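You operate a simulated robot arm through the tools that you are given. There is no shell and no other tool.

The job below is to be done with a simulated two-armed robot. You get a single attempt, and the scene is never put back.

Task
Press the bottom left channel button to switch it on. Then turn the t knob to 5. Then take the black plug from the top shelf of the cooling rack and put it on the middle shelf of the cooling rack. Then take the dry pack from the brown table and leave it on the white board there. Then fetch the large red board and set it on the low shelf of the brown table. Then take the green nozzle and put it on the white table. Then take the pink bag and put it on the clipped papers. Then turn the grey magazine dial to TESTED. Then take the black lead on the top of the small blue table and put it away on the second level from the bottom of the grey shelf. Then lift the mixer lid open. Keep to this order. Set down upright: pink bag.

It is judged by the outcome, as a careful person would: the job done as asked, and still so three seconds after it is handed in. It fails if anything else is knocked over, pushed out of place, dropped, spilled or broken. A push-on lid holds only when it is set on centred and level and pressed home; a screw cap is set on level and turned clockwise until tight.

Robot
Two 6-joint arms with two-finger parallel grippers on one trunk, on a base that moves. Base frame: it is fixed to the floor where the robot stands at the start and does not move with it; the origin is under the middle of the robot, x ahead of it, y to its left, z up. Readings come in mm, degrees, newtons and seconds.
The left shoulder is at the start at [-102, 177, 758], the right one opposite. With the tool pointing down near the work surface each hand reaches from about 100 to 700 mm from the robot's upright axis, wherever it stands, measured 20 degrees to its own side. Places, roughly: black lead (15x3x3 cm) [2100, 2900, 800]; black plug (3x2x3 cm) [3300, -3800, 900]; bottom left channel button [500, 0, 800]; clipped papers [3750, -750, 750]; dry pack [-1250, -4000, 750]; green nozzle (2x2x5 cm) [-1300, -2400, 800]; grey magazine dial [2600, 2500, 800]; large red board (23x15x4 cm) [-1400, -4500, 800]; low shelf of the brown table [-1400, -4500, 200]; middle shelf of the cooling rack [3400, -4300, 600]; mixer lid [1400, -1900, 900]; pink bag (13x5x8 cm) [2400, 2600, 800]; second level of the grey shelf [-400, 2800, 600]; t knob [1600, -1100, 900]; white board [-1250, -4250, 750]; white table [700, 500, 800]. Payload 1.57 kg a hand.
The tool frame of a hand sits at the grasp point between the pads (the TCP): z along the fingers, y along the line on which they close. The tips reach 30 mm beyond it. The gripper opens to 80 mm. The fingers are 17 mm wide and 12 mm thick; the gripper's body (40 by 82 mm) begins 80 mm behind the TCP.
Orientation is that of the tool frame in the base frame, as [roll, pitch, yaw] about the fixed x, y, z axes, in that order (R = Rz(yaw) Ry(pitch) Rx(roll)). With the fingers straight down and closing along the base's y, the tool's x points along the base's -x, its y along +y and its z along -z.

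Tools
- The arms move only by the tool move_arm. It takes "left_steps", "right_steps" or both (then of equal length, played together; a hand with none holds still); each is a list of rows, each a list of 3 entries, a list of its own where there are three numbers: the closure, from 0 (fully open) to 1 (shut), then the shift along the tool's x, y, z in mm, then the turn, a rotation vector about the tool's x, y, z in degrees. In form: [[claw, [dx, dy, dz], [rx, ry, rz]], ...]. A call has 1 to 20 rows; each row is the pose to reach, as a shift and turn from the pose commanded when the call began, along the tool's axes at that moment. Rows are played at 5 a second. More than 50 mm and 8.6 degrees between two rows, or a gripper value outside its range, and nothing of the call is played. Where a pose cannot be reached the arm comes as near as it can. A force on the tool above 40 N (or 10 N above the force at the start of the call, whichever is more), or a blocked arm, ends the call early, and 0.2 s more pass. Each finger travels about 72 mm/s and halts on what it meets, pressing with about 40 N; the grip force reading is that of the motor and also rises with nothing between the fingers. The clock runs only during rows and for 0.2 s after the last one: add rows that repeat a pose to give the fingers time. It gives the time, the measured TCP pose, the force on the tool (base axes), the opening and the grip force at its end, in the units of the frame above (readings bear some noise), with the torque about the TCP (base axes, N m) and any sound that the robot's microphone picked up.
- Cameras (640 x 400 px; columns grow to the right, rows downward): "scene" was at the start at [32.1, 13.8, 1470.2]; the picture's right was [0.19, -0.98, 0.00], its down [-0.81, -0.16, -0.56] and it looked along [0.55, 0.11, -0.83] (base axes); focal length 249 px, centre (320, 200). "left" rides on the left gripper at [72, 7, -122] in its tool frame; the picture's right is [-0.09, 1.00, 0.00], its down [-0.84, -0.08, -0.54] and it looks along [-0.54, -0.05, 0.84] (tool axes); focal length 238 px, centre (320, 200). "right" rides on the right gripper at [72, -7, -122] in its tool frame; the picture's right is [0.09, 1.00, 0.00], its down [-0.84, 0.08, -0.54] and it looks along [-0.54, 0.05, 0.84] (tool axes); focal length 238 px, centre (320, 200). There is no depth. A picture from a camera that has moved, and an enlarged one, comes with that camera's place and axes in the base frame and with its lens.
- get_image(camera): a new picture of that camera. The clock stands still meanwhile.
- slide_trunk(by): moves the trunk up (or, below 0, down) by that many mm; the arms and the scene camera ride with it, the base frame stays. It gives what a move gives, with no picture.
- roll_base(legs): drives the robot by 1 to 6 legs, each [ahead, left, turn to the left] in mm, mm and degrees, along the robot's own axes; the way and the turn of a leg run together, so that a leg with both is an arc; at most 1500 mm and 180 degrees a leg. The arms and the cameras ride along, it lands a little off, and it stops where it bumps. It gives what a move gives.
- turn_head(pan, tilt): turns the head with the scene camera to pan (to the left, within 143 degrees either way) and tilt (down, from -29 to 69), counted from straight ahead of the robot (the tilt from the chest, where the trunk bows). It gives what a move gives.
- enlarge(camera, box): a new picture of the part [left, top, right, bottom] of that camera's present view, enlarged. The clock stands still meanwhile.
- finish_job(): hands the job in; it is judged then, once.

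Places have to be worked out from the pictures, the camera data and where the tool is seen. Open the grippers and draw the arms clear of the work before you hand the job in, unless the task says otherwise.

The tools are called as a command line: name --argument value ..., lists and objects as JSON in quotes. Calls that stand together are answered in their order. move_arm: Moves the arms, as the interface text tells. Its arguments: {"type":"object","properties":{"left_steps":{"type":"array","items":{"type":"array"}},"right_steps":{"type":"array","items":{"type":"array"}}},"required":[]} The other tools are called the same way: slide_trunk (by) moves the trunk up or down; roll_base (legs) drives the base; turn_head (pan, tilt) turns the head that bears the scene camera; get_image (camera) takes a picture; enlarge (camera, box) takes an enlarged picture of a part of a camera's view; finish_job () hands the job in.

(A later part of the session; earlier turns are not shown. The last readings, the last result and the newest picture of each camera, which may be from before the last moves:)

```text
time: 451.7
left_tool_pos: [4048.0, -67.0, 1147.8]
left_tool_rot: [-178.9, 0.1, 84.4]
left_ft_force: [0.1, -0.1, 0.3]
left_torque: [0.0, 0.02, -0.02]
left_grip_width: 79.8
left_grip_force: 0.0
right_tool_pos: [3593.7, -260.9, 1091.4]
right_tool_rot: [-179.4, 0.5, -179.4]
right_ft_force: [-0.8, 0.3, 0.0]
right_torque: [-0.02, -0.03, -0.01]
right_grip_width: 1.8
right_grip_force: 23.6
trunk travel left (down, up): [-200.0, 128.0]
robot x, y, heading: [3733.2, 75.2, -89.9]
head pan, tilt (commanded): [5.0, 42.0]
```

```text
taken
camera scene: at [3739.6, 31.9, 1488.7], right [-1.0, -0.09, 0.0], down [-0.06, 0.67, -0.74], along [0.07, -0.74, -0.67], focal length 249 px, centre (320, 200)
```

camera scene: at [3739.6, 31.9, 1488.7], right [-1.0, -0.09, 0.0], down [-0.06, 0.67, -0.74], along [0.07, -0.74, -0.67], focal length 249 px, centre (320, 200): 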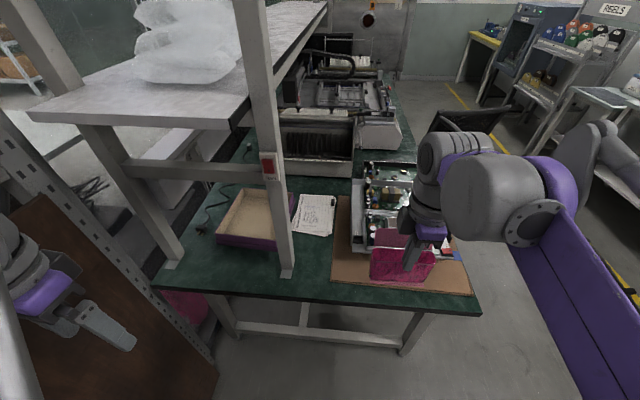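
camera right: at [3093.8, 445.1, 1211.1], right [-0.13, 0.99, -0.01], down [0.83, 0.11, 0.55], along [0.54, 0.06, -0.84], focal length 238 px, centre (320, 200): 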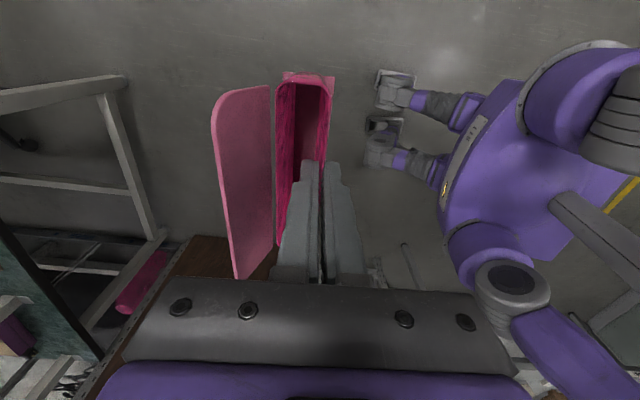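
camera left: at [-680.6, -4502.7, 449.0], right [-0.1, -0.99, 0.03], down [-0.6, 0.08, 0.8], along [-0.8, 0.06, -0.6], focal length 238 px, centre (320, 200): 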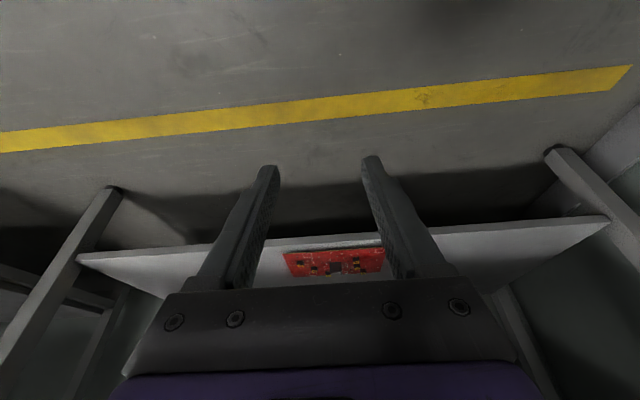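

enlarge --camera "scene" --box '[260, 170, 360, 300]'

enlarge --camera "scene" --box '[285, 185, 345, 245]'

```text
3.08 times, centred on (310, 235) of scene
camera zoom: at [3739.6, 31.9, 1488.7], right [-1.0, -0.09, 0.0], down [-0.06, 0.67, -0.74], along [0.07, -0.74, -0.67], focal length 767 px, centre (351, 92)
```

zoom: 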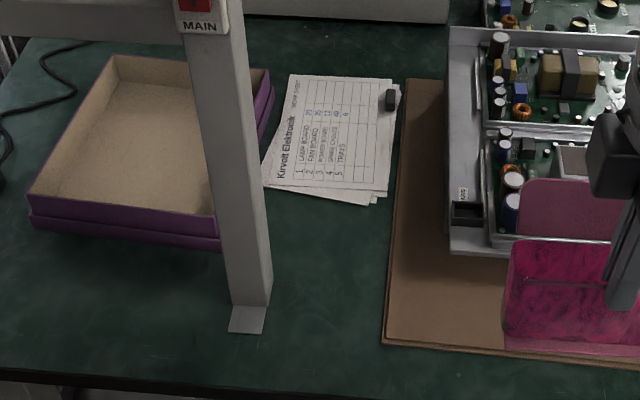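

```text
6.67 times, centred on (315, 215) of scene
camera zoom: at [3739.6, 31.9, 1488.7], right [-1.0, -0.09, 0.0], down [-0.06, 0.67, -0.74], along [0.07, -0.74, -0.67], focal length 1662 px, centre (353, 100)
```

zoom: 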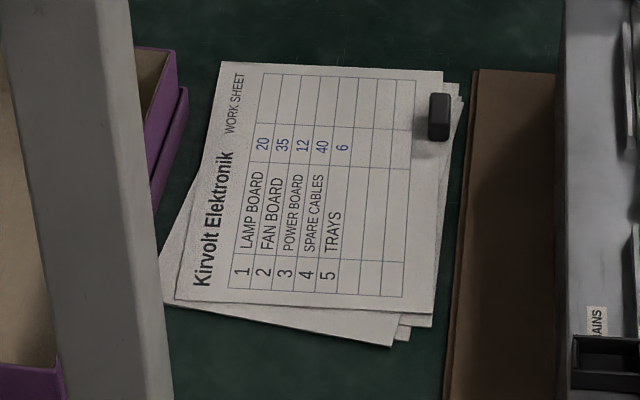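

The top sheet spans x 3752–3903, y -600 to -812. I drive up to the desk edge (y about -340) and plan to set the bag at about [3825, -650].

roll_base --legs '[[118, 25, 0]]'

turn_head --pan 5 --tilt 48

get_image --camera "scene"

```text
time: 452.9
left_tool_pos: [4074.0, -184.1, 1148.7]
left_tool_rot: [-178.9, 0.1, 84.5]
left_ft_force: [0.3, -0.4, 0.8]
left_torque: [0.03, 0.04, 0.02]
left_grip_width: 79.9
left_grip_force: 0.1
right_tool_pos: [3619.2, -377.6, 1090.8]
right_tool_rot: [-179.4, 0.4, -179.4]
right_ft_force: [-0.9, 0.0, -0.6]
right_torque: [0.07, 0.01, 0.0]
right_grip_width: 1.7
right_grip_force: 23.5
trunk travel left (down, up): [-200.0, 128.0]
robot x, y, heading: [3757.8, -39.8, -89.9]
head pan, tilt (commanded): [5.0, 42.0]
```

```text
time: 453.6
left_tool_pos: [4073.4, -184.5, 1147.4]
left_tool_rot: [-178.9, 0.0, 84.4]
left_ft_force: [0.2, 0.0, -0.8]
left_torque: [0.02, -0.01, -0.01]
left_grip_width: 80.1
left_grip_force: 0.1
right_tool_pos: [3620.0, -377.0, 1089.2]
right_tool_rot: [-179.5, 0.4, -179.4]
right_ft_force: [0.4, 0.4, -0.3]
right_torque: [0.01, -0.02, 0.01]
right_grip_width: 2.0
right_grip_force: 22.9
trunk travel left (down, up): [-200.0, 128.0]
robot x, y, heading: [3755.0, -40.1, -89.8]
head pan, tilt (commanded): [5.0, 48.0]
```

```text
taken
camera scene: at [3764.4, -79.9, 1480.2], right [-1.0, -0.09, 0.0], down [-0.07, 0.74, -0.67], along [0.06, -0.67, -0.74], focal length 249 px, centre (320, 200)
```

scene: 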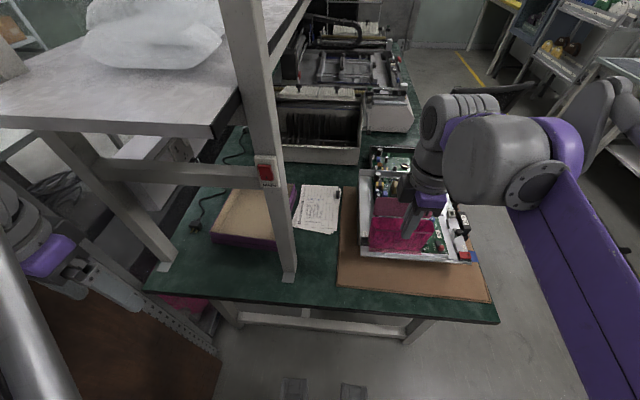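

enlarge --camera "scene" --box '[280, 170, 360, 250]'

```text
5.00 times, centred on (320, 210) of scene
camera zoom: at [3764.4, -79.9, 1480.2], right [-1.0, -0.09, 0.0], down [-0.07, 0.74, -0.67], along [0.06, -0.67, -0.74], focal length 1247 px, centre (320, 150)
```

zoom: 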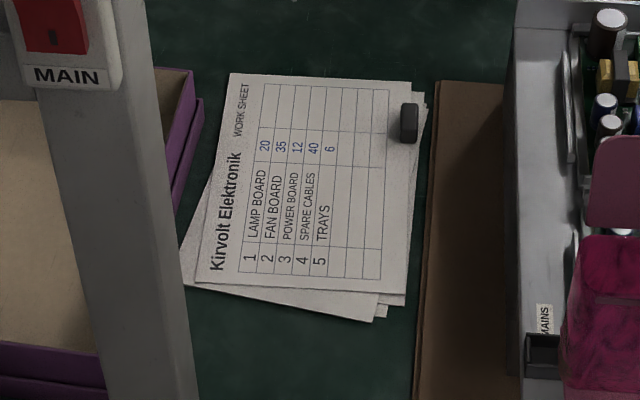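

Papers, computed again: x 3752–3898, y -586 to -793, surface near z 770. I bring the bag around the post and above the papers.

move_arm --right_steps '[[1, [-10, -36, 8], [0, 0, 0]], [1, [-20, -72, 15], [0, 0, 0]], [1, [-30, -108, 22], [0, 0, 0]], [1, [-38.5, -143.4, 30], [0, 0, 0]], [1, [-70, -168, 34], [0, 0, 0]], [1, [-103, -192, 38], [0, 0, 0]], [1, [-136, -217, 42], [0, 0, 0]], [1, [-169, -241, 46], [0, 0, 0]], [1, [-202, -265, 50], [0, 0, 0]], [1, [-202, -265, 80], [0, 0, 0]], [1, [-202, -265, 110], [0, 0, 0]], [1, [-202, -265, 135], [0, 0, 0]], [1, [-202, -265, 135], [0, 0, 0]]]'

get_image --camera "right"

get_image --camera "scene"

```text
time: 456.4
left_tool_pos: [4074.3, -185.6, 1148.8]
left_tool_rot: [-178.9, 0.1, 84.4]
left_ft_force: [-0.1, -0.5, 0.3]
left_torque: [-0.01, -0.03, -0.01]
left_grip_width: 80.0
left_grip_force: 0.2
right_tool_pos: [3819.8, -627.6, 955.1]
right_tool_rot: [-179.6, 0.4, -179.4]
right_ft_force: [0.2, 0.5, 0.3]
right_torque: [0.03, 0.03, 0.02]
right_grip_width: 1.8
right_grip_force: 23.6
right hand out of reach, approached as far as the arm can: row 7, 8, 9, 10, 11, 12, 13
trunk travel left (down, up): [-200.0, 128.0]
robot x, y, heading: [3758.3, -40.2, -89.8]
head pan, tilt (commanded): [5.0, 48.0]
```

```text
taken
camera right: at [3747.4, -633.1, 1075.4], right [-0.1, 0.99, -0.01], down [0.83, 0.09, 0.55], along [0.55, 0.05, -0.84], focal length 238 px, centre (320, 200)
```

right: 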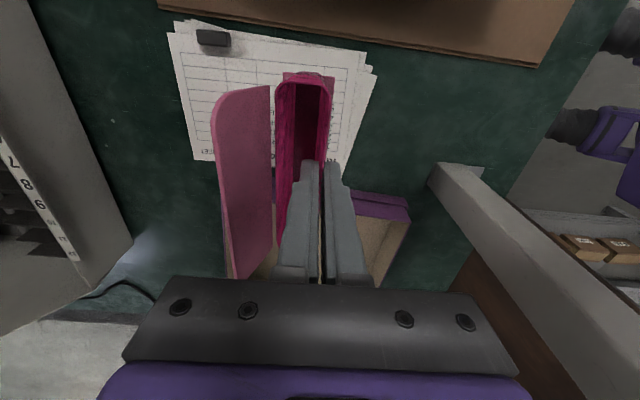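

```text
taken
camera scene: at [3764.7, -80.9, 1480.2], right [-1.0, -0.09, 0.0], down [-0.07, 0.74, -0.67], along [0.06, -0.67, -0.74], focal length 249 px, centre (320, 200)
```

scene: 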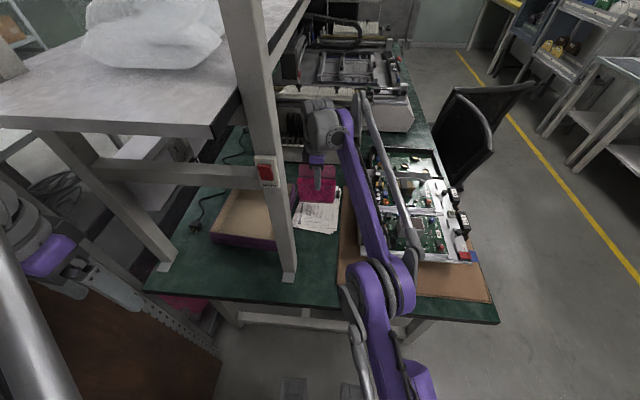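

The bag is over the papers (TCP at [3820, -628], a bit short of the request because of reach, still fully over the sheet). I lower most of the way and check.

move_arm --right_steps '[[1, [0, 0, 25], [0, 0, 0]], [1, [0, 0, 50], [0, 0, 0]], [1, [0, 0, 75], [0, 0, 0]], [1, [0, 0, 75], [0, 0, 0]]]'

get_image --camera "right"

enlarge --camera "scene" --box '[270, 150, 370, 250]'

```text
time: 457.4
left_tool_pos: [4073.5, -183.7, 1147.3]
left_tool_rot: [-178.9, 0.2, 84.5]
left_ft_force: [0.6, -0.7, 0.7]
left_torque: [0.0, -0.03, 0.04]
left_grip_width: 80.1
left_grip_force: 0.1
right_tool_pos: [3820.5, -626.1, 880.2]
right_tool_rot: [-179.6, 0.3, -179.4]
right_ft_force: [0.6, -0.5, 0.2]
right_torque: [0.0, 0.03, -0.01]
right_grip_width: 1.8
right_grip_force: 23.2
trunk travel left (down, up): [-200.0, 128.0]
robot x, y, heading: [3761.0, -40.3, -90.2]
head pan, tilt (commanded): [5.0, 48.0]
```

```text
taken
camera right: at [3749.1, -631.8, 1001.0], right [-0.1, 0.99, -0.01], down [0.83, 0.09, 0.55], along [0.55, 0.05, -0.84], focal length 238 px, centre (320, 200)
```

right: 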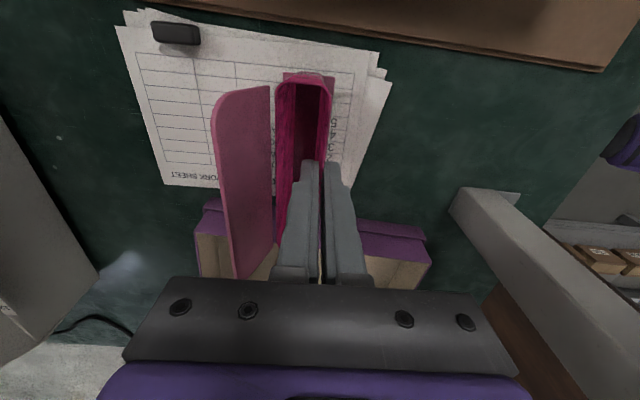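

```text
4.00 times, centred on (320, 200) of scene
camera zoom: at [3764.4, -79.7, 1480.2], right [-1.0, -0.09, 0.0], down [-0.07, 0.74, -0.67], along [0.06, -0.67, -0.74], focal length 997 px, centre (320, 200)
```

zoom: 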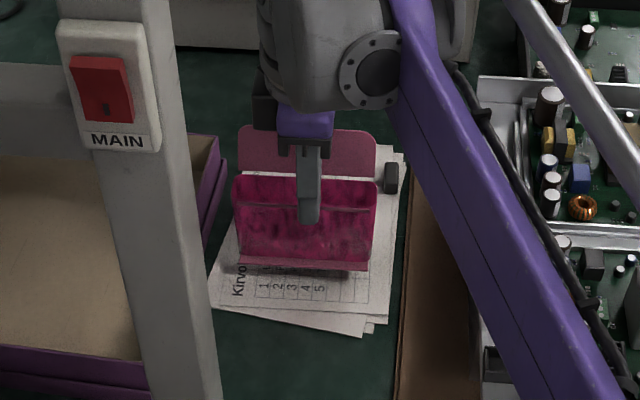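

Good alignment: tray edge is about 33 mm from the bag's end, sheet under the whole base. I lower the rest in guarded steps.

move_arm --right_steps '[[1, [0, 0, 10], [0, 0, 0]], [1, [0, 0, 20], [0, 0, 0]], [1, [0, 0, 27], [0, 0, 0]], [1, [0, 0, 27], [0, 0, 0]]]'

move_arm --right_steps '[[1, [0, 0, 3], [0, 0, 0]], [1, [0, 0, 6], [0, 0, 0]], [1, [0, 0, 6], [0, 0, 0]]]'

enlarge --camera "scene" --box '[270, 150, 370, 250]'

```text
time: 458.4
left_tool_pos: [4073.1, -182.7, 1148.3]
left_tool_rot: [-178.9, 0.3, 84.5]
left_ft_force: [0.6, -0.3, 0.2]
left_torque: [-0.03, 0.01, -0.02]
left_grip_width: 79.9
left_grip_force: 0.0
right_tool_pos: [3819.4, -624.2, 856.2]
right_tool_rot: [-179.4, 0.4, -179.4]
right_ft_force: [-0.2, -2.1, 22.3]
right_torque: [-0.15, 0.01, -0.01]
right_grip_width: 2.0
right_grip_force: 23.5
trunk travel left (down, up): [-200.0, 128.0]
robot x, y, heading: [3758.1, -41.4, -90.1]
head pan, tilt (commanded): [5.0, 48.0]
```

```text
time: 459.2
left_tool_pos: [4074.3, -183.6, 1148.0]
left_tool_rot: [-178.9, 0.2, 84.5]
left_ft_force: [1.4, -0.5, 0.2]
left_torque: [0.01, -0.02, 0.0]
left_grip_width: 80.0
left_grip_force: 0.1
right_tool_pos: [3820.4, -623.9, 849.0]
right_tool_rot: [-179.4, 0.4, -179.4]
right_ft_force: [-0.2, -1.1, 22.3]
right_torque: [-0.03, 0.0, -0.04]
right_grip_width: 1.9
right_grip_force: 23.9
trunk travel left (down, up): [-200.0, 128.0]
robot x, y, heading: [3754.6, -40.5, -89.7]
head pan, tilt (commanded): [5.0, 48.0]
```

```text
4.00 times, centred on (320, 200) of scene
camera zoom: at [3764.1, -77.7, 1480.3], right [-1.0, -0.09, 0.0], down [-0.07, 0.74, -0.67], along [0.06, -0.67, -0.74], focal length 997 px, centre (320, 200)
```

zoom: 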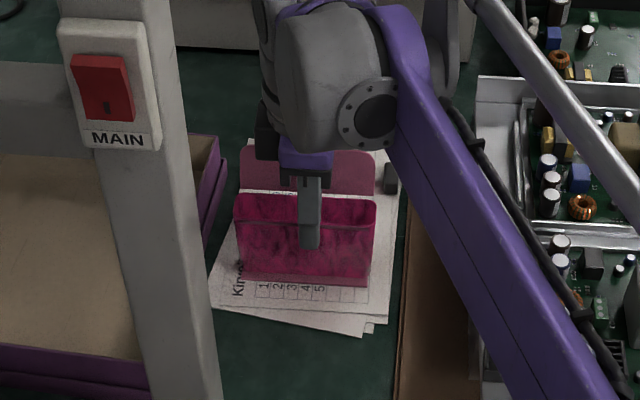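

The bag was already resting (22 N up); the fingers slid a few mm further down the wall. I relieve the pressure, open only slightly (14 mm), and rise straight up.

move_arm --right_steps '[[1, [0, 0, -1], [0, 0, 0]], [0.93, [0, 0, -1.5], [0, 0, 0]], [0.86, [0, 0, -1.5], [0, 0, 0]], [0.83, [0, 0, -1.5], [0, 0, 0]], [0.83, [0, 0, -1.5], [0, 0, 0]]]'

enlarge --camera "right" --box '[200, 60, 400, 210]'

```text
time: 460.4
left_tool_pos: [4073.4, -184.1, 1148.4]
left_tool_rot: [-178.9, 0.1, 84.5]
left_ft_force: [0.8, 0.3, 1.1]
left_torque: [-0.02, 0.03, -0.04]
left_grip_width: 79.9
left_grip_force: 0.1
right_tool_pos: [3819.8, -625.8, 849.0]
right_tool_rot: [-179.5, 0.4, -179.3]
right_ft_force: [0.1, -0.5, -0.1]
right_torque: [0.03, 0.0, -0.02]
right_grip_width: 13.5
right_grip_force: 0.0
trunk travel left (down, up): [-200.0, 128.0]
robot x, y, heading: [3757.5, -38.7, -89.7]
head pan, tilt (commanded): [5.0, 48.0]
```

```text
2.67 times, centred on (300, 135) of right
camera zoom: at [3748.4, -631.8, 969.9], right [-0.1, 0.99, -0.01], down [0.83, 0.09, 0.55], along [0.55, 0.05, -0.84], focal length 636 px, centre (373, 373)
```

zoom: 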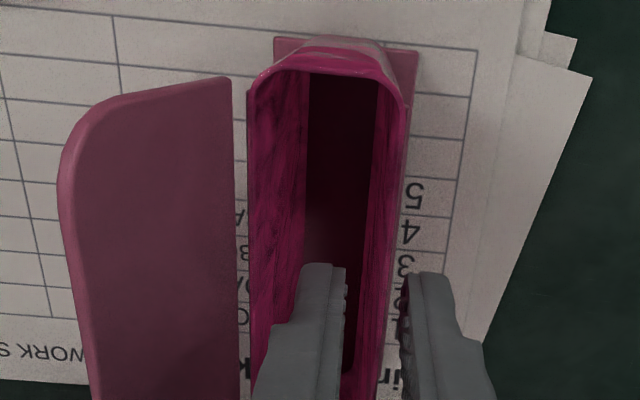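

Both fingers are clear of the walls. I rise straight up and check the bag.

move_arm --right_steps '[[0.83, [0, 0, -12], [0, 0, 0]], [0.83, [0, 0, -28], [0, 0, 0]], [0.83, [0, 0, -50], [0, 0, 0]], [0.83, [0, 0, -85], [0, 0, 0]], [0.83, [0, 0, -120], [0, 0, 0]], [0.6, [0, 0, -150], [0, 0, 0]]]'

get_image --camera "right"

enlarge --camera "scene" --box '[270, 150, 370, 250]'

```text
time: 461.8
left_tool_pos: [4073.5, -182.2, 1148.0]
left_tool_rot: [-178.9, 0.2, 84.5]
left_ft_force: [-0.2, -1.0, 0.0]
left_torque: [-0.01, -0.01, 0.0]
left_grip_width: 80.1
left_grip_force: 0.1
right_tool_pos: [3812.1, -605.2, 990.0]
right_tool_rot: [-179.4, 0.3, -179.4]
right_ft_force: [-0.2, -0.2, -0.2]
right_torque: [0.01, 0.04, 0.0]
right_grip_width: 31.9
right_grip_force: 0.1
right hand out of reach, approached as far as the arm can: row 5, 6
trunk travel left (down, up): [-200.0, 128.0]
robot x, y, heading: [3755.0, -40.8, -89.9]
head pan, tilt (commanded): [5.0, 48.0]
```

```text
taken
camera right: at [3740.4, -611.0, 1111.3], right [-0.1, 0.99, -0.01], down [0.83, 0.09, 0.55], along [0.55, 0.05, -0.84], focal length 238 px, centre (320, 200)
```

right: 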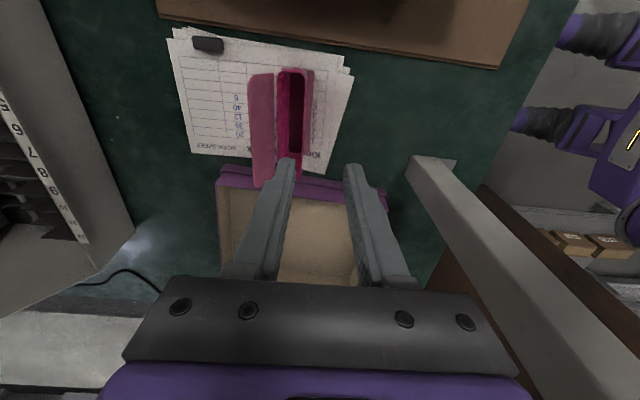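

```text
4.00 times, centred on (320, 200) of scene
camera zoom: at [3764.2, -79.0, 1480.2], right [-1.0, -0.09, 0.0], down [-0.07, 0.74, -0.67], along [0.06, -0.67, -0.74], focal length 997 px, centre (320, 200)
```

zoom: 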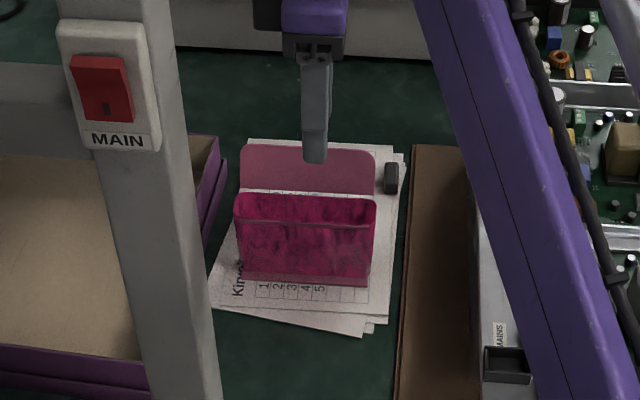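

The pink bag stands upright on the clipped papers. I retract the right arm back around the post and turn the wrist back.

move_arm --right_steps '[[0.5, [40, 30, -15], [0, 0, 0]], [0.3, [80, 62, -30], [0, 0, 0]], [0.2, [120, 94, -45], [0, 0, 0]], [0, [155, 126, -60], [0, 0, 0]], [0, [170, 165, -60], [0, 0, 0]], [0, [180, 205, -60], [0, 0, 0]], [0, [190, 245, -60], [0, 0, 0]], [0, [200, 285, -60], [0, 0, 0]], [0, [200, 325, -60], [0, 0, 0]]]'

enlarge --camera "scene" --box '[270, 150, 370, 250]'

```text
refused: row 1 steps farther than a row can; nothing moved
```

```text
4.00 times, centred on (320, 200) of scene
camera zoom: at [3764.2, -79.0, 1480.2], right [-1.0, -0.09, 0.0], down [-0.07, 0.74, -0.67], along [0.06, -0.67, -0.74], focal length 997 px, centre (320, 200)
```

zoom: 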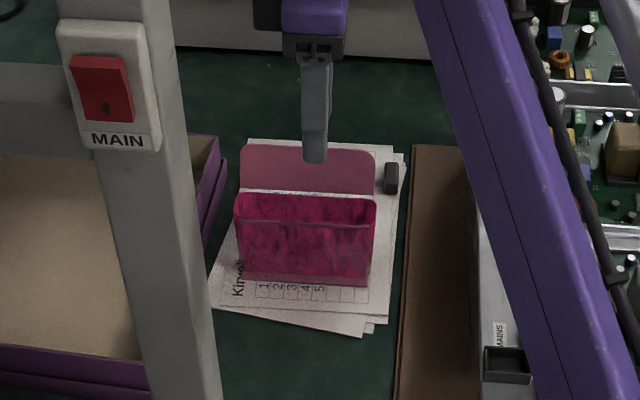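

The first step was a little too long; I repeat with shorter ones.

move_arm --right_steps '[[0.5, [32, 24, -10], [0, 0, 0]], [0.4, [64, 48, -20], [0, 0, 0]], [0.3, [96, 72, -30], [0, 0, 0]], [0.2, [128, 98, -40], [0, 0, 0]], [0.1, [155, 130, -50], [0, 0, 0]], [0, [170, 168, -55], [0, 0, 0]], [0, [180, 208, -60], [0, 0, 0]], [0, [190, 248, -60], [0, 0, 0]], [0, [200, 288, -60], [0, 0, 0]], [0, [200, 328, -60], [0, 0, 0]]]'

get_image --camera "scene"

```text
time: 464.0
left_tool_pos: [4073.7, -182.5, 1148.7]
left_tool_rot: [-179.0, 0.1, 84.6]
left_ft_force: [0.2, 0.7, 0.4]
left_torque: [-0.02, 0.01, -0.03]
left_grip_width: 79.9
left_grip_force: 0.1
right_tool_pos: [3606.7, -276.6, 1044.0]
right_tool_rot: [-179.4, 0.3, -179.5]
right_ft_force: [0.4, 0.2, -0.1]
right_torque: [-0.02, 0.0, -0.02]
right_grip_width: 80.1
right_grip_force: 0.0
trunk travel left (down, up): [-200.0, 128.0]
robot x, y, heading: [3754.4, -40.1, -89.8]
head pan, tilt (commanded): [5.0, 48.0]
```

```text
taken
camera scene: at [3764.2, -78.2, 1480.2], right [-1.0, -0.09, 0.0], down [-0.07, 0.74, -0.67], along [0.06, -0.67, -0.74], focal length 249 px, centre (320, 200)
```

scene: 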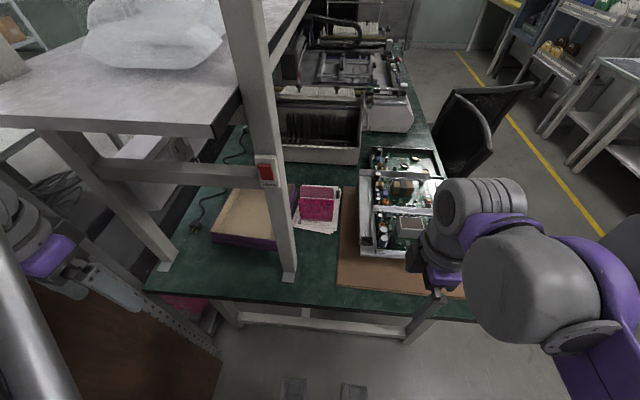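

Now I drive back to the small blue table for the grey magazine dial.

roll_base --legs '[[-800, -200, -0.2], [0, 0, 180], [700, 0, 0], [0, 1050, 0]]'

turn_head --pan 0 --tilt 35

get_image --camera "scene"

```text
time: 488.0
left_tool_pos: [2281.2, 1710.0, 1147.5]
left_tool_rot: [-178.9, 0.2, -100.8]
left_ft_force: [0.5, -0.6, 0.3]
left_torque: [-0.02, 0.01, 0.01]
left_grip_width: 80.1
left_grip_force: 0.0
right_tool_pos: [2754.8, 1761.9, 1044.5]
right_tool_rot: [-179.6, 0.5, -4.6]
right_ft_force: [0.6, -0.2, 0.7]
right_torque: [-0.01, -0.01, -0.04]
right_grip_width: 80.4
right_grip_force: 0.1
trunk travel left (down, up): [-200.0, 128.0]
robot x, y, heading: [2584.4, 1538.5, 84.8]
head pan, tilt (commanded): [5.0, 48.0]
```

```text
time: 488.8
left_tool_pos: [2281.8, 1709.0, 1147.2]
left_tool_rot: [-179.0, 0.1, -100.8]
left_ft_force: [0.4, 0.0, -0.1]
left_torque: [0.02, 0.03, -0.01]
left_grip_width: 80.1
left_grip_force: 0.0
right_tool_pos: [2754.5, 1761.9, 1044.3]
right_tool_rot: [-179.5, 0.3, -4.5]
right_ft_force: [-0.1, -0.5, 0.4]
right_torque: [0.01, -0.01, -0.01]
right_grip_width: 80.0
right_grip_force: 0.1
trunk travel left (down, up): [-200.0, 128.0]
robot x, y, heading: [2585.0, 1535.5, 84.9]
head pan, tilt (commanded): [0.0, 35.0]
```

```text
taken
camera scene: at [2588.9, 1586.9, 1499.1], right [1.0, -0.09, 0.0], down [-0.05, -0.57, -0.82], along [0.07, 0.82, -0.57], focal length 249 px, centre (320, 200)
```

scene: 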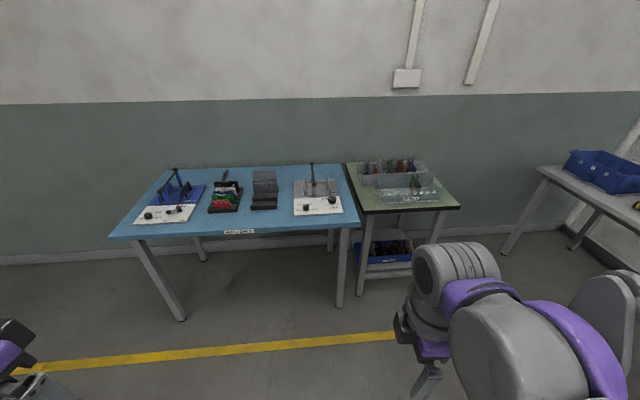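

The grey magazine's dial is near [2586, 2518]. I straighten up and move in to the table for the right arm.

roll_base --legs '[[0, 0, 5.1], [510, 85, 0]]'

turn_head --pan -10 --tilt 52

get_image --camera "scene"

enlarge --camera "scene" --box '[270, 150, 390, 250]'

```text
time: 492.3
left_tool_pos: [2187.6, 2206.7, 1147.0]
left_tool_rot: [-178.9, 0.1, -96.4]
left_ft_force: [0.2, -0.7, 0.5]
left_torque: [-0.01, -0.02, -0.02]
left_grip_width: 80.3
left_grip_force: 0.1
right_tool_pos: [2654.7, 2294.2, 1045.0]
right_tool_rot: [-179.5, 0.4, -0.3]
right_ft_force: [0.2, 0.0, -0.3]
right_torque: [0.0, -0.03, -0.02]
right_grip_width: 80.2
right_grip_force: 0.1
trunk travel left (down, up): [-200.0, 128.0]
robot x, y, heading: [2503.5, 2059.9, 89.0]
head pan, tilt (commanded): [0.0, 35.0]
```

```text
time: 493.1
left_tool_pos: [2186.9, 2206.4, 1147.9]
left_tool_rot: [-178.9, 0.1, -96.4]
left_ft_force: [-0.7, 0.7, -0.1]
left_torque: [0.0, -0.01, 0.03]
left_grip_width: 80.0
left_grip_force: 0.0
right_tool_pos: [2655.4, 2294.8, 1044.5]
right_tool_rot: [-179.6, 0.4, -0.2]
right_ft_force: [-0.6, -1.0, -0.3]
right_torque: [-0.03, 0.0, -0.01]
right_grip_width: 80.0
right_grip_force: 0.0
trunk travel left (down, up): [-200.0, 128.0]
robot x, y, heading: [2500.2, 2056.7, 89.5]
head pan, tilt (commanded): [-10.0, 52.0]
```

```text
taken
camera scene: at [2516.3, 2092.8, 1474.9], right [0.98, -0.19, 0.0], down [-0.15, -0.77, -0.62], along [0.12, 0.61, -0.79], focal length 249 px, centre (320, 200)
```

scene: 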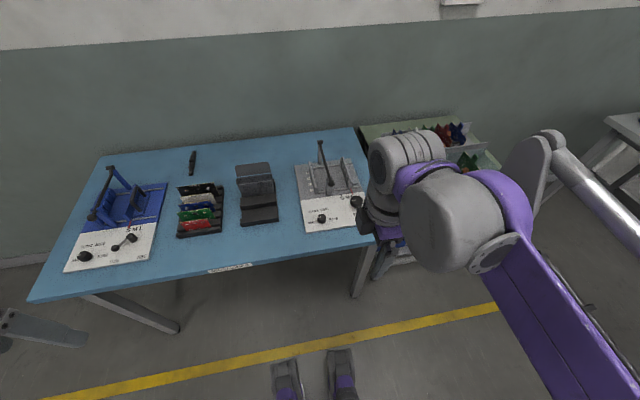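

```text
4.00 times, centred on (330, 200) of scene
camera zoom: at [2516.3, 2092.8, 1474.9], right [0.98, -0.19, 0.0], down [-0.15, -0.77, -0.62], along [0.12, 0.61, -0.79], focal length 997 px, centre (280, 200)
```

zoom: 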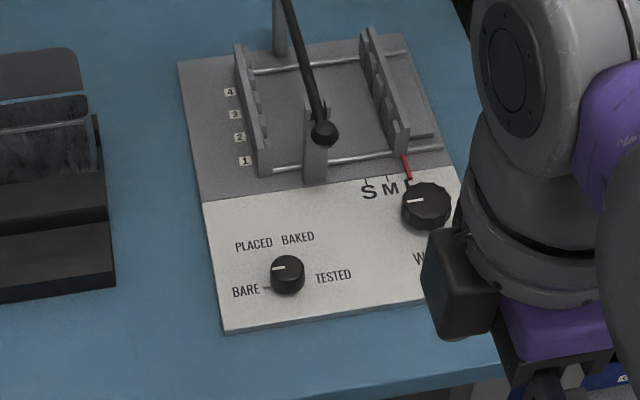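

The dial points at BARE; TESTED is at the right, past PLACED and BAKED. I zoom in on the dial's marks.

enlarge --camera "scene" --box '[300, 195, 350, 235]'

get_image --camera "right"

```text
10.00 times, centred on (325, 215) of scene
camera zoom: at [2516.3, 2092.8, 1474.9], right [0.98, -0.19, 0.0], down [-0.15, -0.77, -0.62], along [0.12, 0.61, -0.79], focal length 2494 px, centre (270, 50)
```

zoom: 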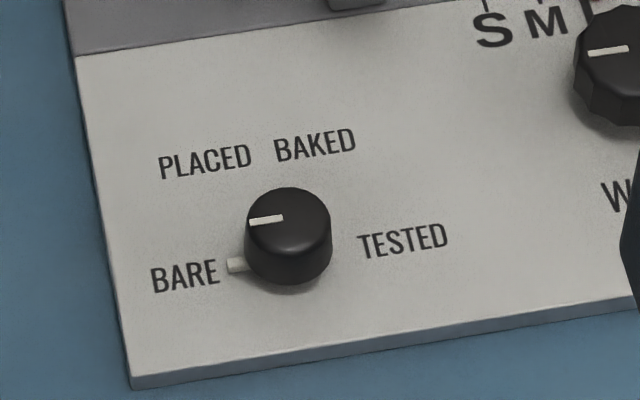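

```text
taken
camera right: at [2729.4, 2300.0, 1164.8], right [0.09, -1.0, -0.01], down [-0.83, -0.08, 0.55], along [-0.55, -0.04, -0.84], focal length 238 px, centre (320, 200)
```

right: 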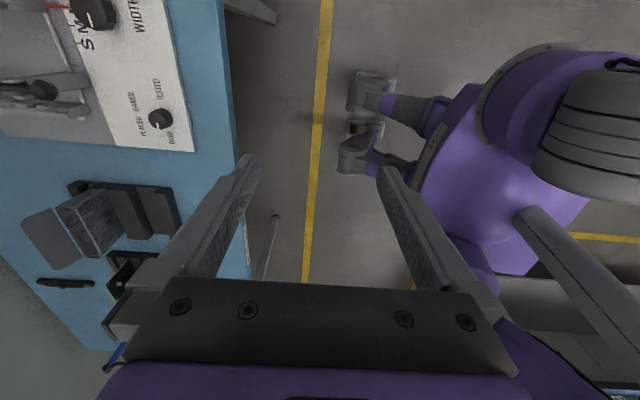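

BARE and TESTED lie opposite each other, so the dial needs a half turn clockwise. The wrist is now turned 90° one way, leaving room for a full half turn. I bring the hand over the dial.

move_arm --right_steps '[[0, [-9, -38, 10], [0, 0, 0]], [0, [-18, -76, 22], [0, 0, 0]], [0, [-27, -114, 35], [0, 0, 0]], [0, [-36, -152, 50], [0, 0, 0]], [0.2, [-45, -190, 70], [0, 0, 0]], [0.35, [-55, -226, 90], [0, 0, 0]], [0.45, [-55, -228, 105], [0, 0, 0]], [0.45, [-55, -228, 105], [0, 0, 0]]]'

get_image --camera "right"

enlarge --camera "right" --box '[250, 90, 390, 190]'

```text
time: 494.9
left_tool_pos: [2187.3, 2205.7, 1148.9]
left_tool_rot: [-178.9, 0.0, -96.5]
left_ft_force: [-0.5, -0.1, 0.1]
left_torque: [0.0, 0.02, 0.0]
left_grip_width: 80.0
left_grip_force: 0.2
right_tool_pos: [2601.6, 2524.1, 941.2]
right_tool_rot: [-179.5, 0.4, -0.2]
right_ft_force: [-0.1, 0.4, 0.1]
right_torque: [0.02, -0.01, 0.01]
right_grip_width: 44.1
right_grip_force: 0.0
trunk travel left (down, up): [-200.0, 128.0]
robot x, y, heading: [2497.3, 2054.8, 89.2]
head pan, tilt (commanded): [-10.0, 52.0]
```

```text
taken
camera right: at [2675.0, 2529.6, 1062.2], right [0.09, -1.0, -0.01], down [-0.83, -0.08, 0.55], along [-0.55, -0.04, -0.84], focal length 238 px, centre (320, 200)
```

right: 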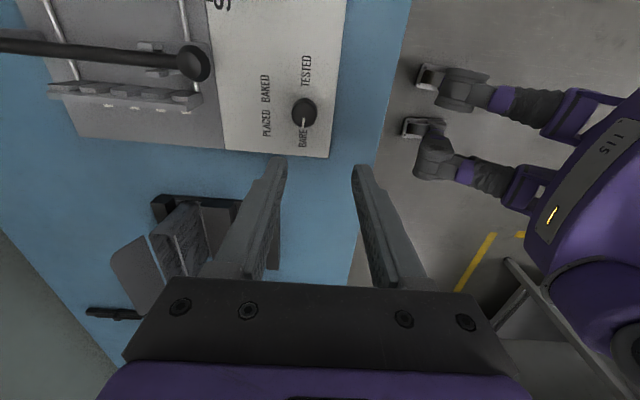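

```text
4.00 times, centred on (320, 140) of right
camera zoom: at [2675.0, 2529.6, 1062.2], right [0.09, -1.0, -0.01], down [-0.83, -0.08, 0.55], along [-0.55, -0.04, -0.84], focal length 953 px, centre (320, 440)
```

zoom: 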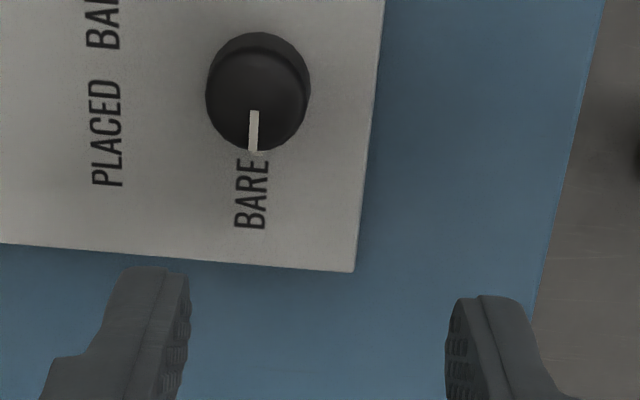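

The dial is lower than assumed: top near [2611, 2544, 790], about 28 mm across. I correct the position and lower partway.

move_arm --right_steps '[[0.45, [5, -10, 20], [0, 0, 0]], [0.45, [10.5, -19.3, 45], [0, 0, 0]], [0.45, [10.5, -19.3, 75], [0, 0, 0]], [0.45, [10.5, -19.3, 90], [0, 0, 0]], [0.45, [10.5, -19.3, 90], [0, 0, 0]]]'

enlarge --camera "right" --box '[250, 100, 390, 200]'

enlarge --camera "scene" --box '[290, 170, 370, 240]'

```text
time: 496.1
left_tool_pos: [2187.5, 2206.9, 1148.1]
left_tool_rot: [-179.0, 0.1, -96.3]
left_ft_force: [-0.5, 0.2, 0.2]
left_torque: [-0.02, -0.01, -0.01]
left_grip_width: 80.0
left_grip_force: 0.0
right_tool_pos: [2609.4, 2543.4, 851.4]
right_tool_rot: [-179.5, 0.4, -0.2]
right_ft_force: [0.6, -0.4, 0.4]
right_torque: [0.02, 0.01, -0.02]
right_grip_width: 43.9
right_grip_force: 0.1
trunk travel left (down, up): [-200.0, 128.0]
robot x, y, heading: [2504.8, 2060.7, 89.1]
head pan, tilt (commanded): [-10.0, 52.0]
```

```text
4.00 times, centred on (320, 150) of right
camera zoom: at [2683.3, 2549.7, 972.0], right [0.09, -1.0, -0.01], down [-0.83, -0.08, 0.55], along [-0.55, -0.04, -0.84], focal length 953 px, centre (320, 400)
```

zoom: 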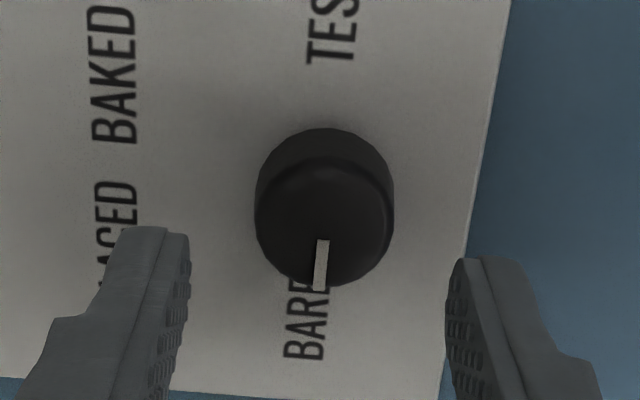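

```text
5.71 times, centred on (330, 205) of scene
camera zoom: at [2516.3, 2092.8, 1474.8], right [0.98, -0.19, 0.0], down [-0.15, -0.77, -0.62], along [0.12, 0.6, -0.79], focal length 1425 px, centre (263, 171)
```

zoom: 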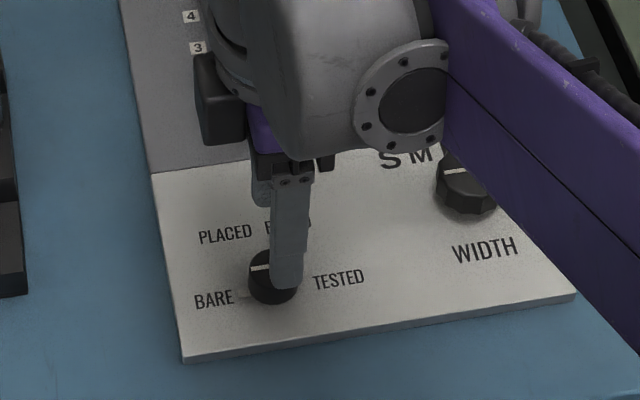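

Well centred now. I lower so the pads are around the dial and close gently.

move_arm --right_steps '[[0.45, [-1.5, 0, 18], [0, 0, 0]], [0.45, [-1.5, 0, 32], [0, 0, 0]], [0.45, [-1.5, 0, 41], [0, 0, 0]], [0.45, [-1.5, 0, 45], [0, 0, 0]], [0.45, [-1.5, 0, 45], [0, 0, 0]]]'

enlarge --camera "right" --box '[250, 100, 390, 200]'

```text
time: 497.3
left_tool_pos: [2188.4, 2206.7, 1147.4]
left_tool_rot: [-178.9, 0.1, -96.5]
left_ft_force: [-0.3, -0.2, -0.7]
left_torque: [0.0, -0.01, 0.02]
left_grip_width: 80.2
left_grip_force: 0.0
right_tool_pos: [2609.4, 2543.3, 806.5]
right_tool_rot: [-179.5, 0.4, -0.1]
right_ft_force: [-0.2, -0.3, 0.3]
right_torque: [-0.02, -0.03, 0.02]
right_grip_width: 44.2
right_grip_force: 0.0
trunk travel left (down, up): [-200.0, 128.0]
robot x, y, heading: [2499.2, 2057.5, 89.2]
head pan, tilt (commanded): [-10.0, 52.0]
```

```text
4.00 times, centred on (320, 150) of right
camera zoom: at [2682.0, 2549.5, 926.5], right [0.09, -1.0, -0.01], down [-0.83, -0.08, 0.55], along [-0.55, -0.04, -0.84], focal length 953 px, centre (320, 400)
```

zoom: 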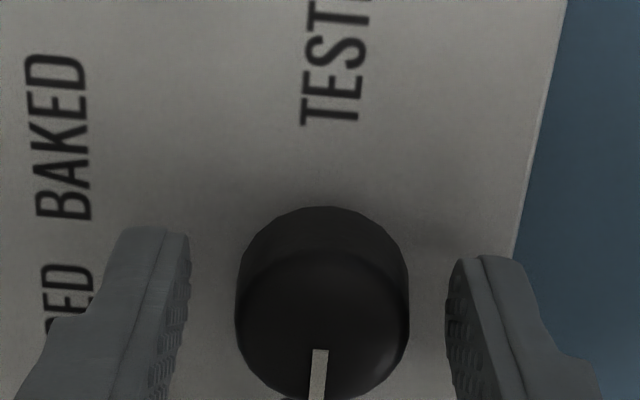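

The dial is centred between the pads. I close on it.

move_arm --right_steps '[[0.55, [0, 0, 0], [0, 0, 0]], [0.65, [0, 0, 0], [0, 0, 0]], [0.8, [0, 0, 0], [0, 0, 0]], [0.8, [0, 0, 0], [0, 0, 0]]]'

```text
time: 498.3
left_tool_pos: [2187.6, 2205.6, 1148.0]
left_tool_rot: [-178.8, 0.1, -96.4]
left_ft_force: [-1.3, -0.2, 0.6]
left_torque: [0.03, -0.02, -0.03]
left_grip_width: 80.0
left_grip_force: 0.1
right_tool_pos: [2607.0, 2542.8, 805.0]
right_tool_rot: [-179.5, 0.4, -0.3]
right_ft_force: [0.0, -3.1, -1.5]
right_torque: [-0.85, 0.0, 0.01]
right_grip_width: 29.0
right_grip_force: 38.9
trunk travel left (down, up): [-200.0, 128.0]
robot x, y, heading: [2503.2, 2056.1, 89.2]
head pan, tilt (commanded): [-10.0, 52.0]
```

Gripped at 29 mm. I turn the first 90° clockwise.

move_arm --right_steps '[[0.8, [0, 0, 0], [0, 0, 6]], [0.8, [0, 0, 0], [0, 0, 14]], [0.8, [0, 0, 0], [0, 0, 22]], [0.8, [0, 0, 0], [0, 0, 30]], [0.8, [0, 0, 0], [0, 0, 38]], [0.8, [0, 0, 0], [0, 0, 46]], [0.8, [0, 0, 0], [0, 0, 54]], [0.8, [0, 0, 0], [0, 0, 62]], [0.8, [0, 0, 0], [0, 0, 70]], [0.8, [0, 0, 0], [0, 0, 78]], [0.8, [0, 0, 0], [0, 0, 86]], [0.8, [0, 0, 0], [0, 0, 90]], [0.8, [0, 0, 0], [0, 0, 90]]]'

enlarge --camera "right" --box '[240, 80, 400, 210]'

enlarge --camera "scene" --box '[290, 170, 370, 240]'

```text
time: 499.8
left_tool_pos: [2187.0, 2206.7, 1147.9]
left_tool_rot: [-178.9, 0.1, -96.4]
left_ft_force: [0.8, 0.6, -1.2]
left_torque: [0.02, 0.02, 0.0]
left_grip_width: 80.1
left_grip_force: 0.0
right_tool_pos: [2608.5, 2542.9, 806.3]
right_tool_rot: [179.9, 0.6, -45.9]
right_ft_force: [-1.0, -4.3, -7.2]
right_torque: [0.28, -0.23, 0.02]
right_grip_width: 29.3
right_grip_force: 38.8
trunk travel left (down, up): [-200.0, 128.0]
robot x, y, heading: [2504.3, 2058.1, 89.3]
head pan, tilt (commanded): [-10.0, 52.0]
stopped in row 7 (right hand): the force on the tool passed its limit at 41 N (the readings are from after the stop); the commanded pose is now the measured one
```

```text
3.08 times, centred on (320, 145) of right
camera zoom: at [2664.9, 2495.7, 926.4], right [-0.65, -0.76, 0.0], down [-0.63, 0.54, 0.55], along [-0.42, 0.36, -0.83], focal length 733 px, centre (320, 369)
```

zoom: 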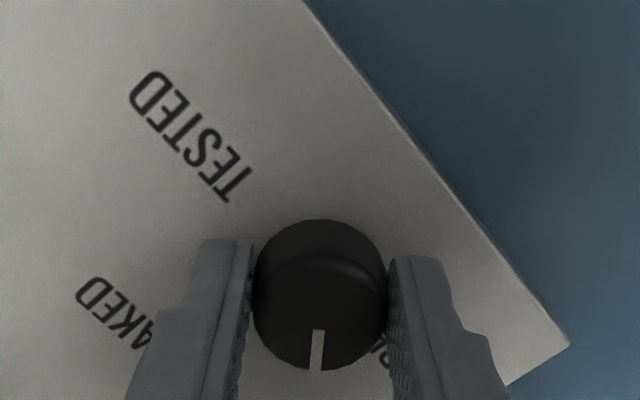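

```text
5.71 times, centred on (330, 205) of scene
camera zoom: at [2516.4, 2092.7, 1475.0], right [0.98, -0.19, 0.0], down [-0.15, -0.77, -0.62], along [0.12, 0.6, -0.79], focal length 1425 px, centre (263, 171)
```

zoom: 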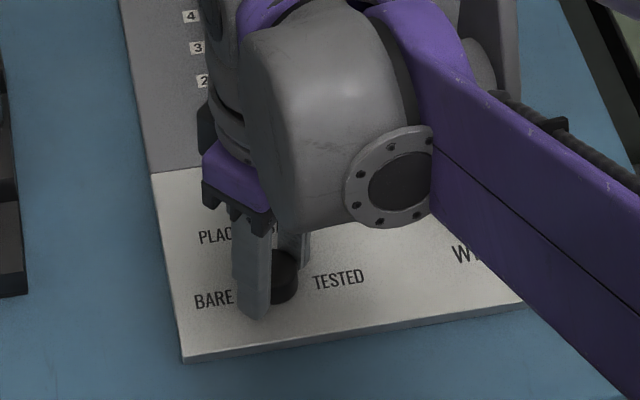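

Turned 45° so far; side force built up because the hand is about 2 mm off the dial's axis. I open, re-centre, and grip again.

move_arm --right_steps '[[0.55, [0, 0, 0], [0, 0, 0]], [0.5, [-1.2, 0, 0], [0, 0, 0]], [0.5, [-2.3, 0, 0], [0, 0, 0]], [0.65, [-2.3, 0, 0], [0, 0, 0]], [0.8, [-2.3, 0, 0], [0, 0, 0]], [0.8, [-2.3, 0, 0], [0, 0, 0]]]'

enlarge --camera "right" --box '[240, 80, 400, 210]'

```text
time: 501.2
left_tool_pos: [2188.0, 2206.8, 1148.3]
left_tool_rot: [-178.9, 0.2, -96.4]
left_ft_force: [-0.5, 0.0, 0.9]
left_torque: [0.01, 0.0, -0.02]
left_grip_width: 80.2
left_grip_force: 0.0
right_tool_pos: [2607.2, 2545.4, 805.5]
right_tool_rot: [179.9, 0.6, -45.9]
right_ft_force: [1.3, 0.7, 0.5]
right_torque: [0.05, -0.23, 0.0]
right_grip_width: 29.1
right_grip_force: 38.9
trunk travel left (down, up): [-200.0, 128.0]
robot x, y, heading: [2501.0, 2060.0, 89.2]
head pan, tilt (commanded): [-10.0, 52.0]
```

```text
3.08 times, centred on (320, 145) of right
camera zoom: at [2663.1, 2497.3, 926.2], right [-0.65, -0.76, 0.0], down [-0.63, 0.54, 0.55], along [-0.42, 0.36, -0.83], focal length 733 px, centre (320, 369)
```

zoom: 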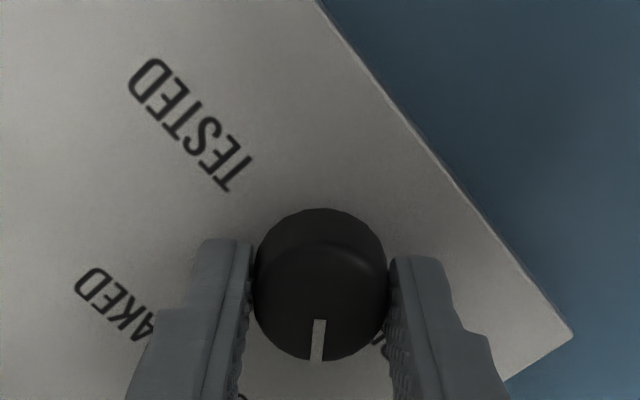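

Side force is gone and the pointer kept its place in the grip. I continue turning 67° clockwise.

move_arm --right_steps '[[0.8, [0, 0, 0], [0, 0, 6]], [0.8, [0, 0, 0], [0, 0, 14]], [0.8, [0, 0, 0], [0, 0, 22]], [0.8, [0, 0, 0], [0, 0, 30]], [0.8, [0, 0, 0], [0, 0, 38]], [0.8, [0, 0, 0], [0, 0, 46]], [0.8, [0, 0, 0], [0, 0, 54]], [0.8, [0, 0, 0], [0, 0, 62]], [0.8, [0, 0, 0], [0, 0, 67]]]'

enlarge --camera "right" --box '[240, 80, 400, 210]'

```text
time: 503.2
left_tool_pos: [2189.2, 2207.4, 1148.0]
left_tool_rot: [-179.0, 0.0, -96.4]
left_ft_force: [-0.3, 0.3, -0.9]
left_torque: [-0.02, 0.01, -0.04]
left_grip_width: 80.1
left_grip_force: 0.1
right_tool_pos: [2607.4, 2546.2, 806.2]
right_tool_rot: [179.5, 0.1, -113.1]
right_ft_force: [17.6, 1.1, -7.4]
right_torque: [0.38, -1.45, 0.05]
right_grip_width: 29.3
right_grip_force: 39.1
trunk travel left (down, up): [-200.0, 128.0]
robot x, y, heading: [2505.9, 2057.5, 89.6]
head pan, tilt (commanded): [-10.0, 52.0]
```

```text
3.08 times, centred on (320, 145) of right
camera zoom: at [2588.2, 2476.1, 926.8], right [-0.95, 0.31, 0.01], down [0.26, 0.8, 0.55], along [0.16, 0.52, -0.84], focal length 733 px, centre (320, 369)
```

zoom: 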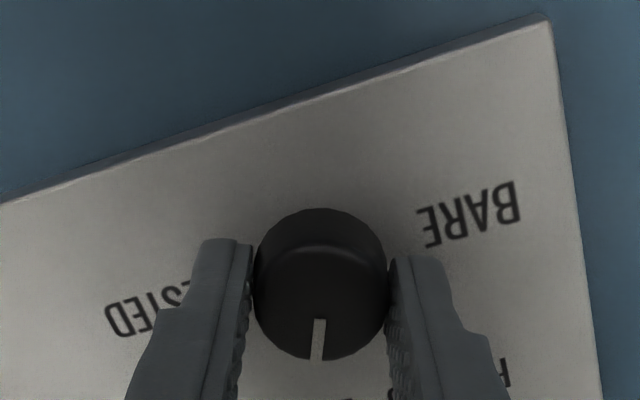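

About 113° done, with 17 N side force along x. I shift 1.5 mm toward +x and turn the remaining 67°.

move_arm --right_steps '[[0.8, [-0.5, -1.2, 0], [0, 0, 4]], [0.8, [-0.6, -1.4, 0], [0, 0, 12]], [0.8, [-0.6, -1.4, 0], [0, 0, 20]], [0.8, [-0.6, -1.4, 0], [0, 0, 28]], [0.8, [-0.6, -1.4, 0], [0, 0, 36]], [0.8, [-0.6, -1.4, 0], [0, 0, 44]], [0.8, [-0.6, -1.4, 0], [0, 0, 52]], [0.8, [-0.6, -1.4, 0], [0, 0, 60]], [0.8, [-0.6, -1.4, 0], [0, 0, 67]], [0.8, [-0.6, -1.4, 0], [0, 0, 67]]]'

enlarge --camera "right" --box '[240, 80, 400, 210]'

enlarge --camera "scene" --box '[290, 170, 370, 240]'

```text
time: 505.4
left_tool_pos: [2188.4, 2206.1, 1148.6]
left_tool_rot: [-178.9, 0.0, -96.4]
left_ft_force: [-0.1, -1.0, -0.3]
left_torque: [0.04, -0.04, 0.02]
left_grip_width: 79.8
left_grip_force: 0.1
right_tool_pos: [2610.1, 2543.9, 806.2]
right_tool_rot: [179.7, -0.6, -180.0]
right_ft_force: [18.0, -23.3, -15.1]
right_torque: [-0.59, -1.03, 0.1]
right_grip_width: 29.4
right_grip_force: 39.1
trunk travel left (down, up): [-200.0, 128.0]
robot x, y, heading: [2497.6, 2057.2, 89.2]
head pan, tilt (commanded): [-10.0, 52.0]
```

```text
3.08 times, centred on (320, 145) of right
camera zoom: at [2539.7, 2536.8, 927.8], right [-0.09, 1.0, 0.01], down [0.84, 0.07, 0.53], along [0.53, 0.05, -0.85], focal length 733 px, centre (320, 369)
```

zoom: 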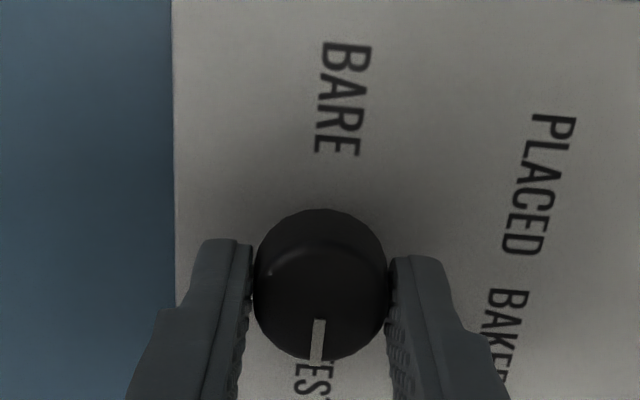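

```text
5.71 times, centred on (330, 205) of scene
camera zoom: at [2518.7, 2091.1, 1474.8], right [0.98, -0.19, 0.0], down [-0.15, -0.77, -0.62], along [0.11, 0.61, -0.79], focal length 1425 px, centre (263, 171)
```

zoom: 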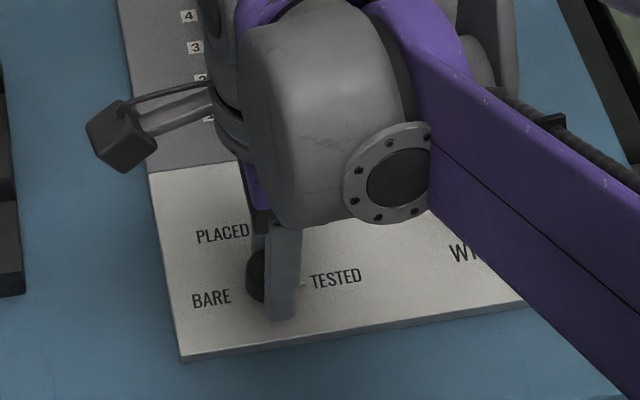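

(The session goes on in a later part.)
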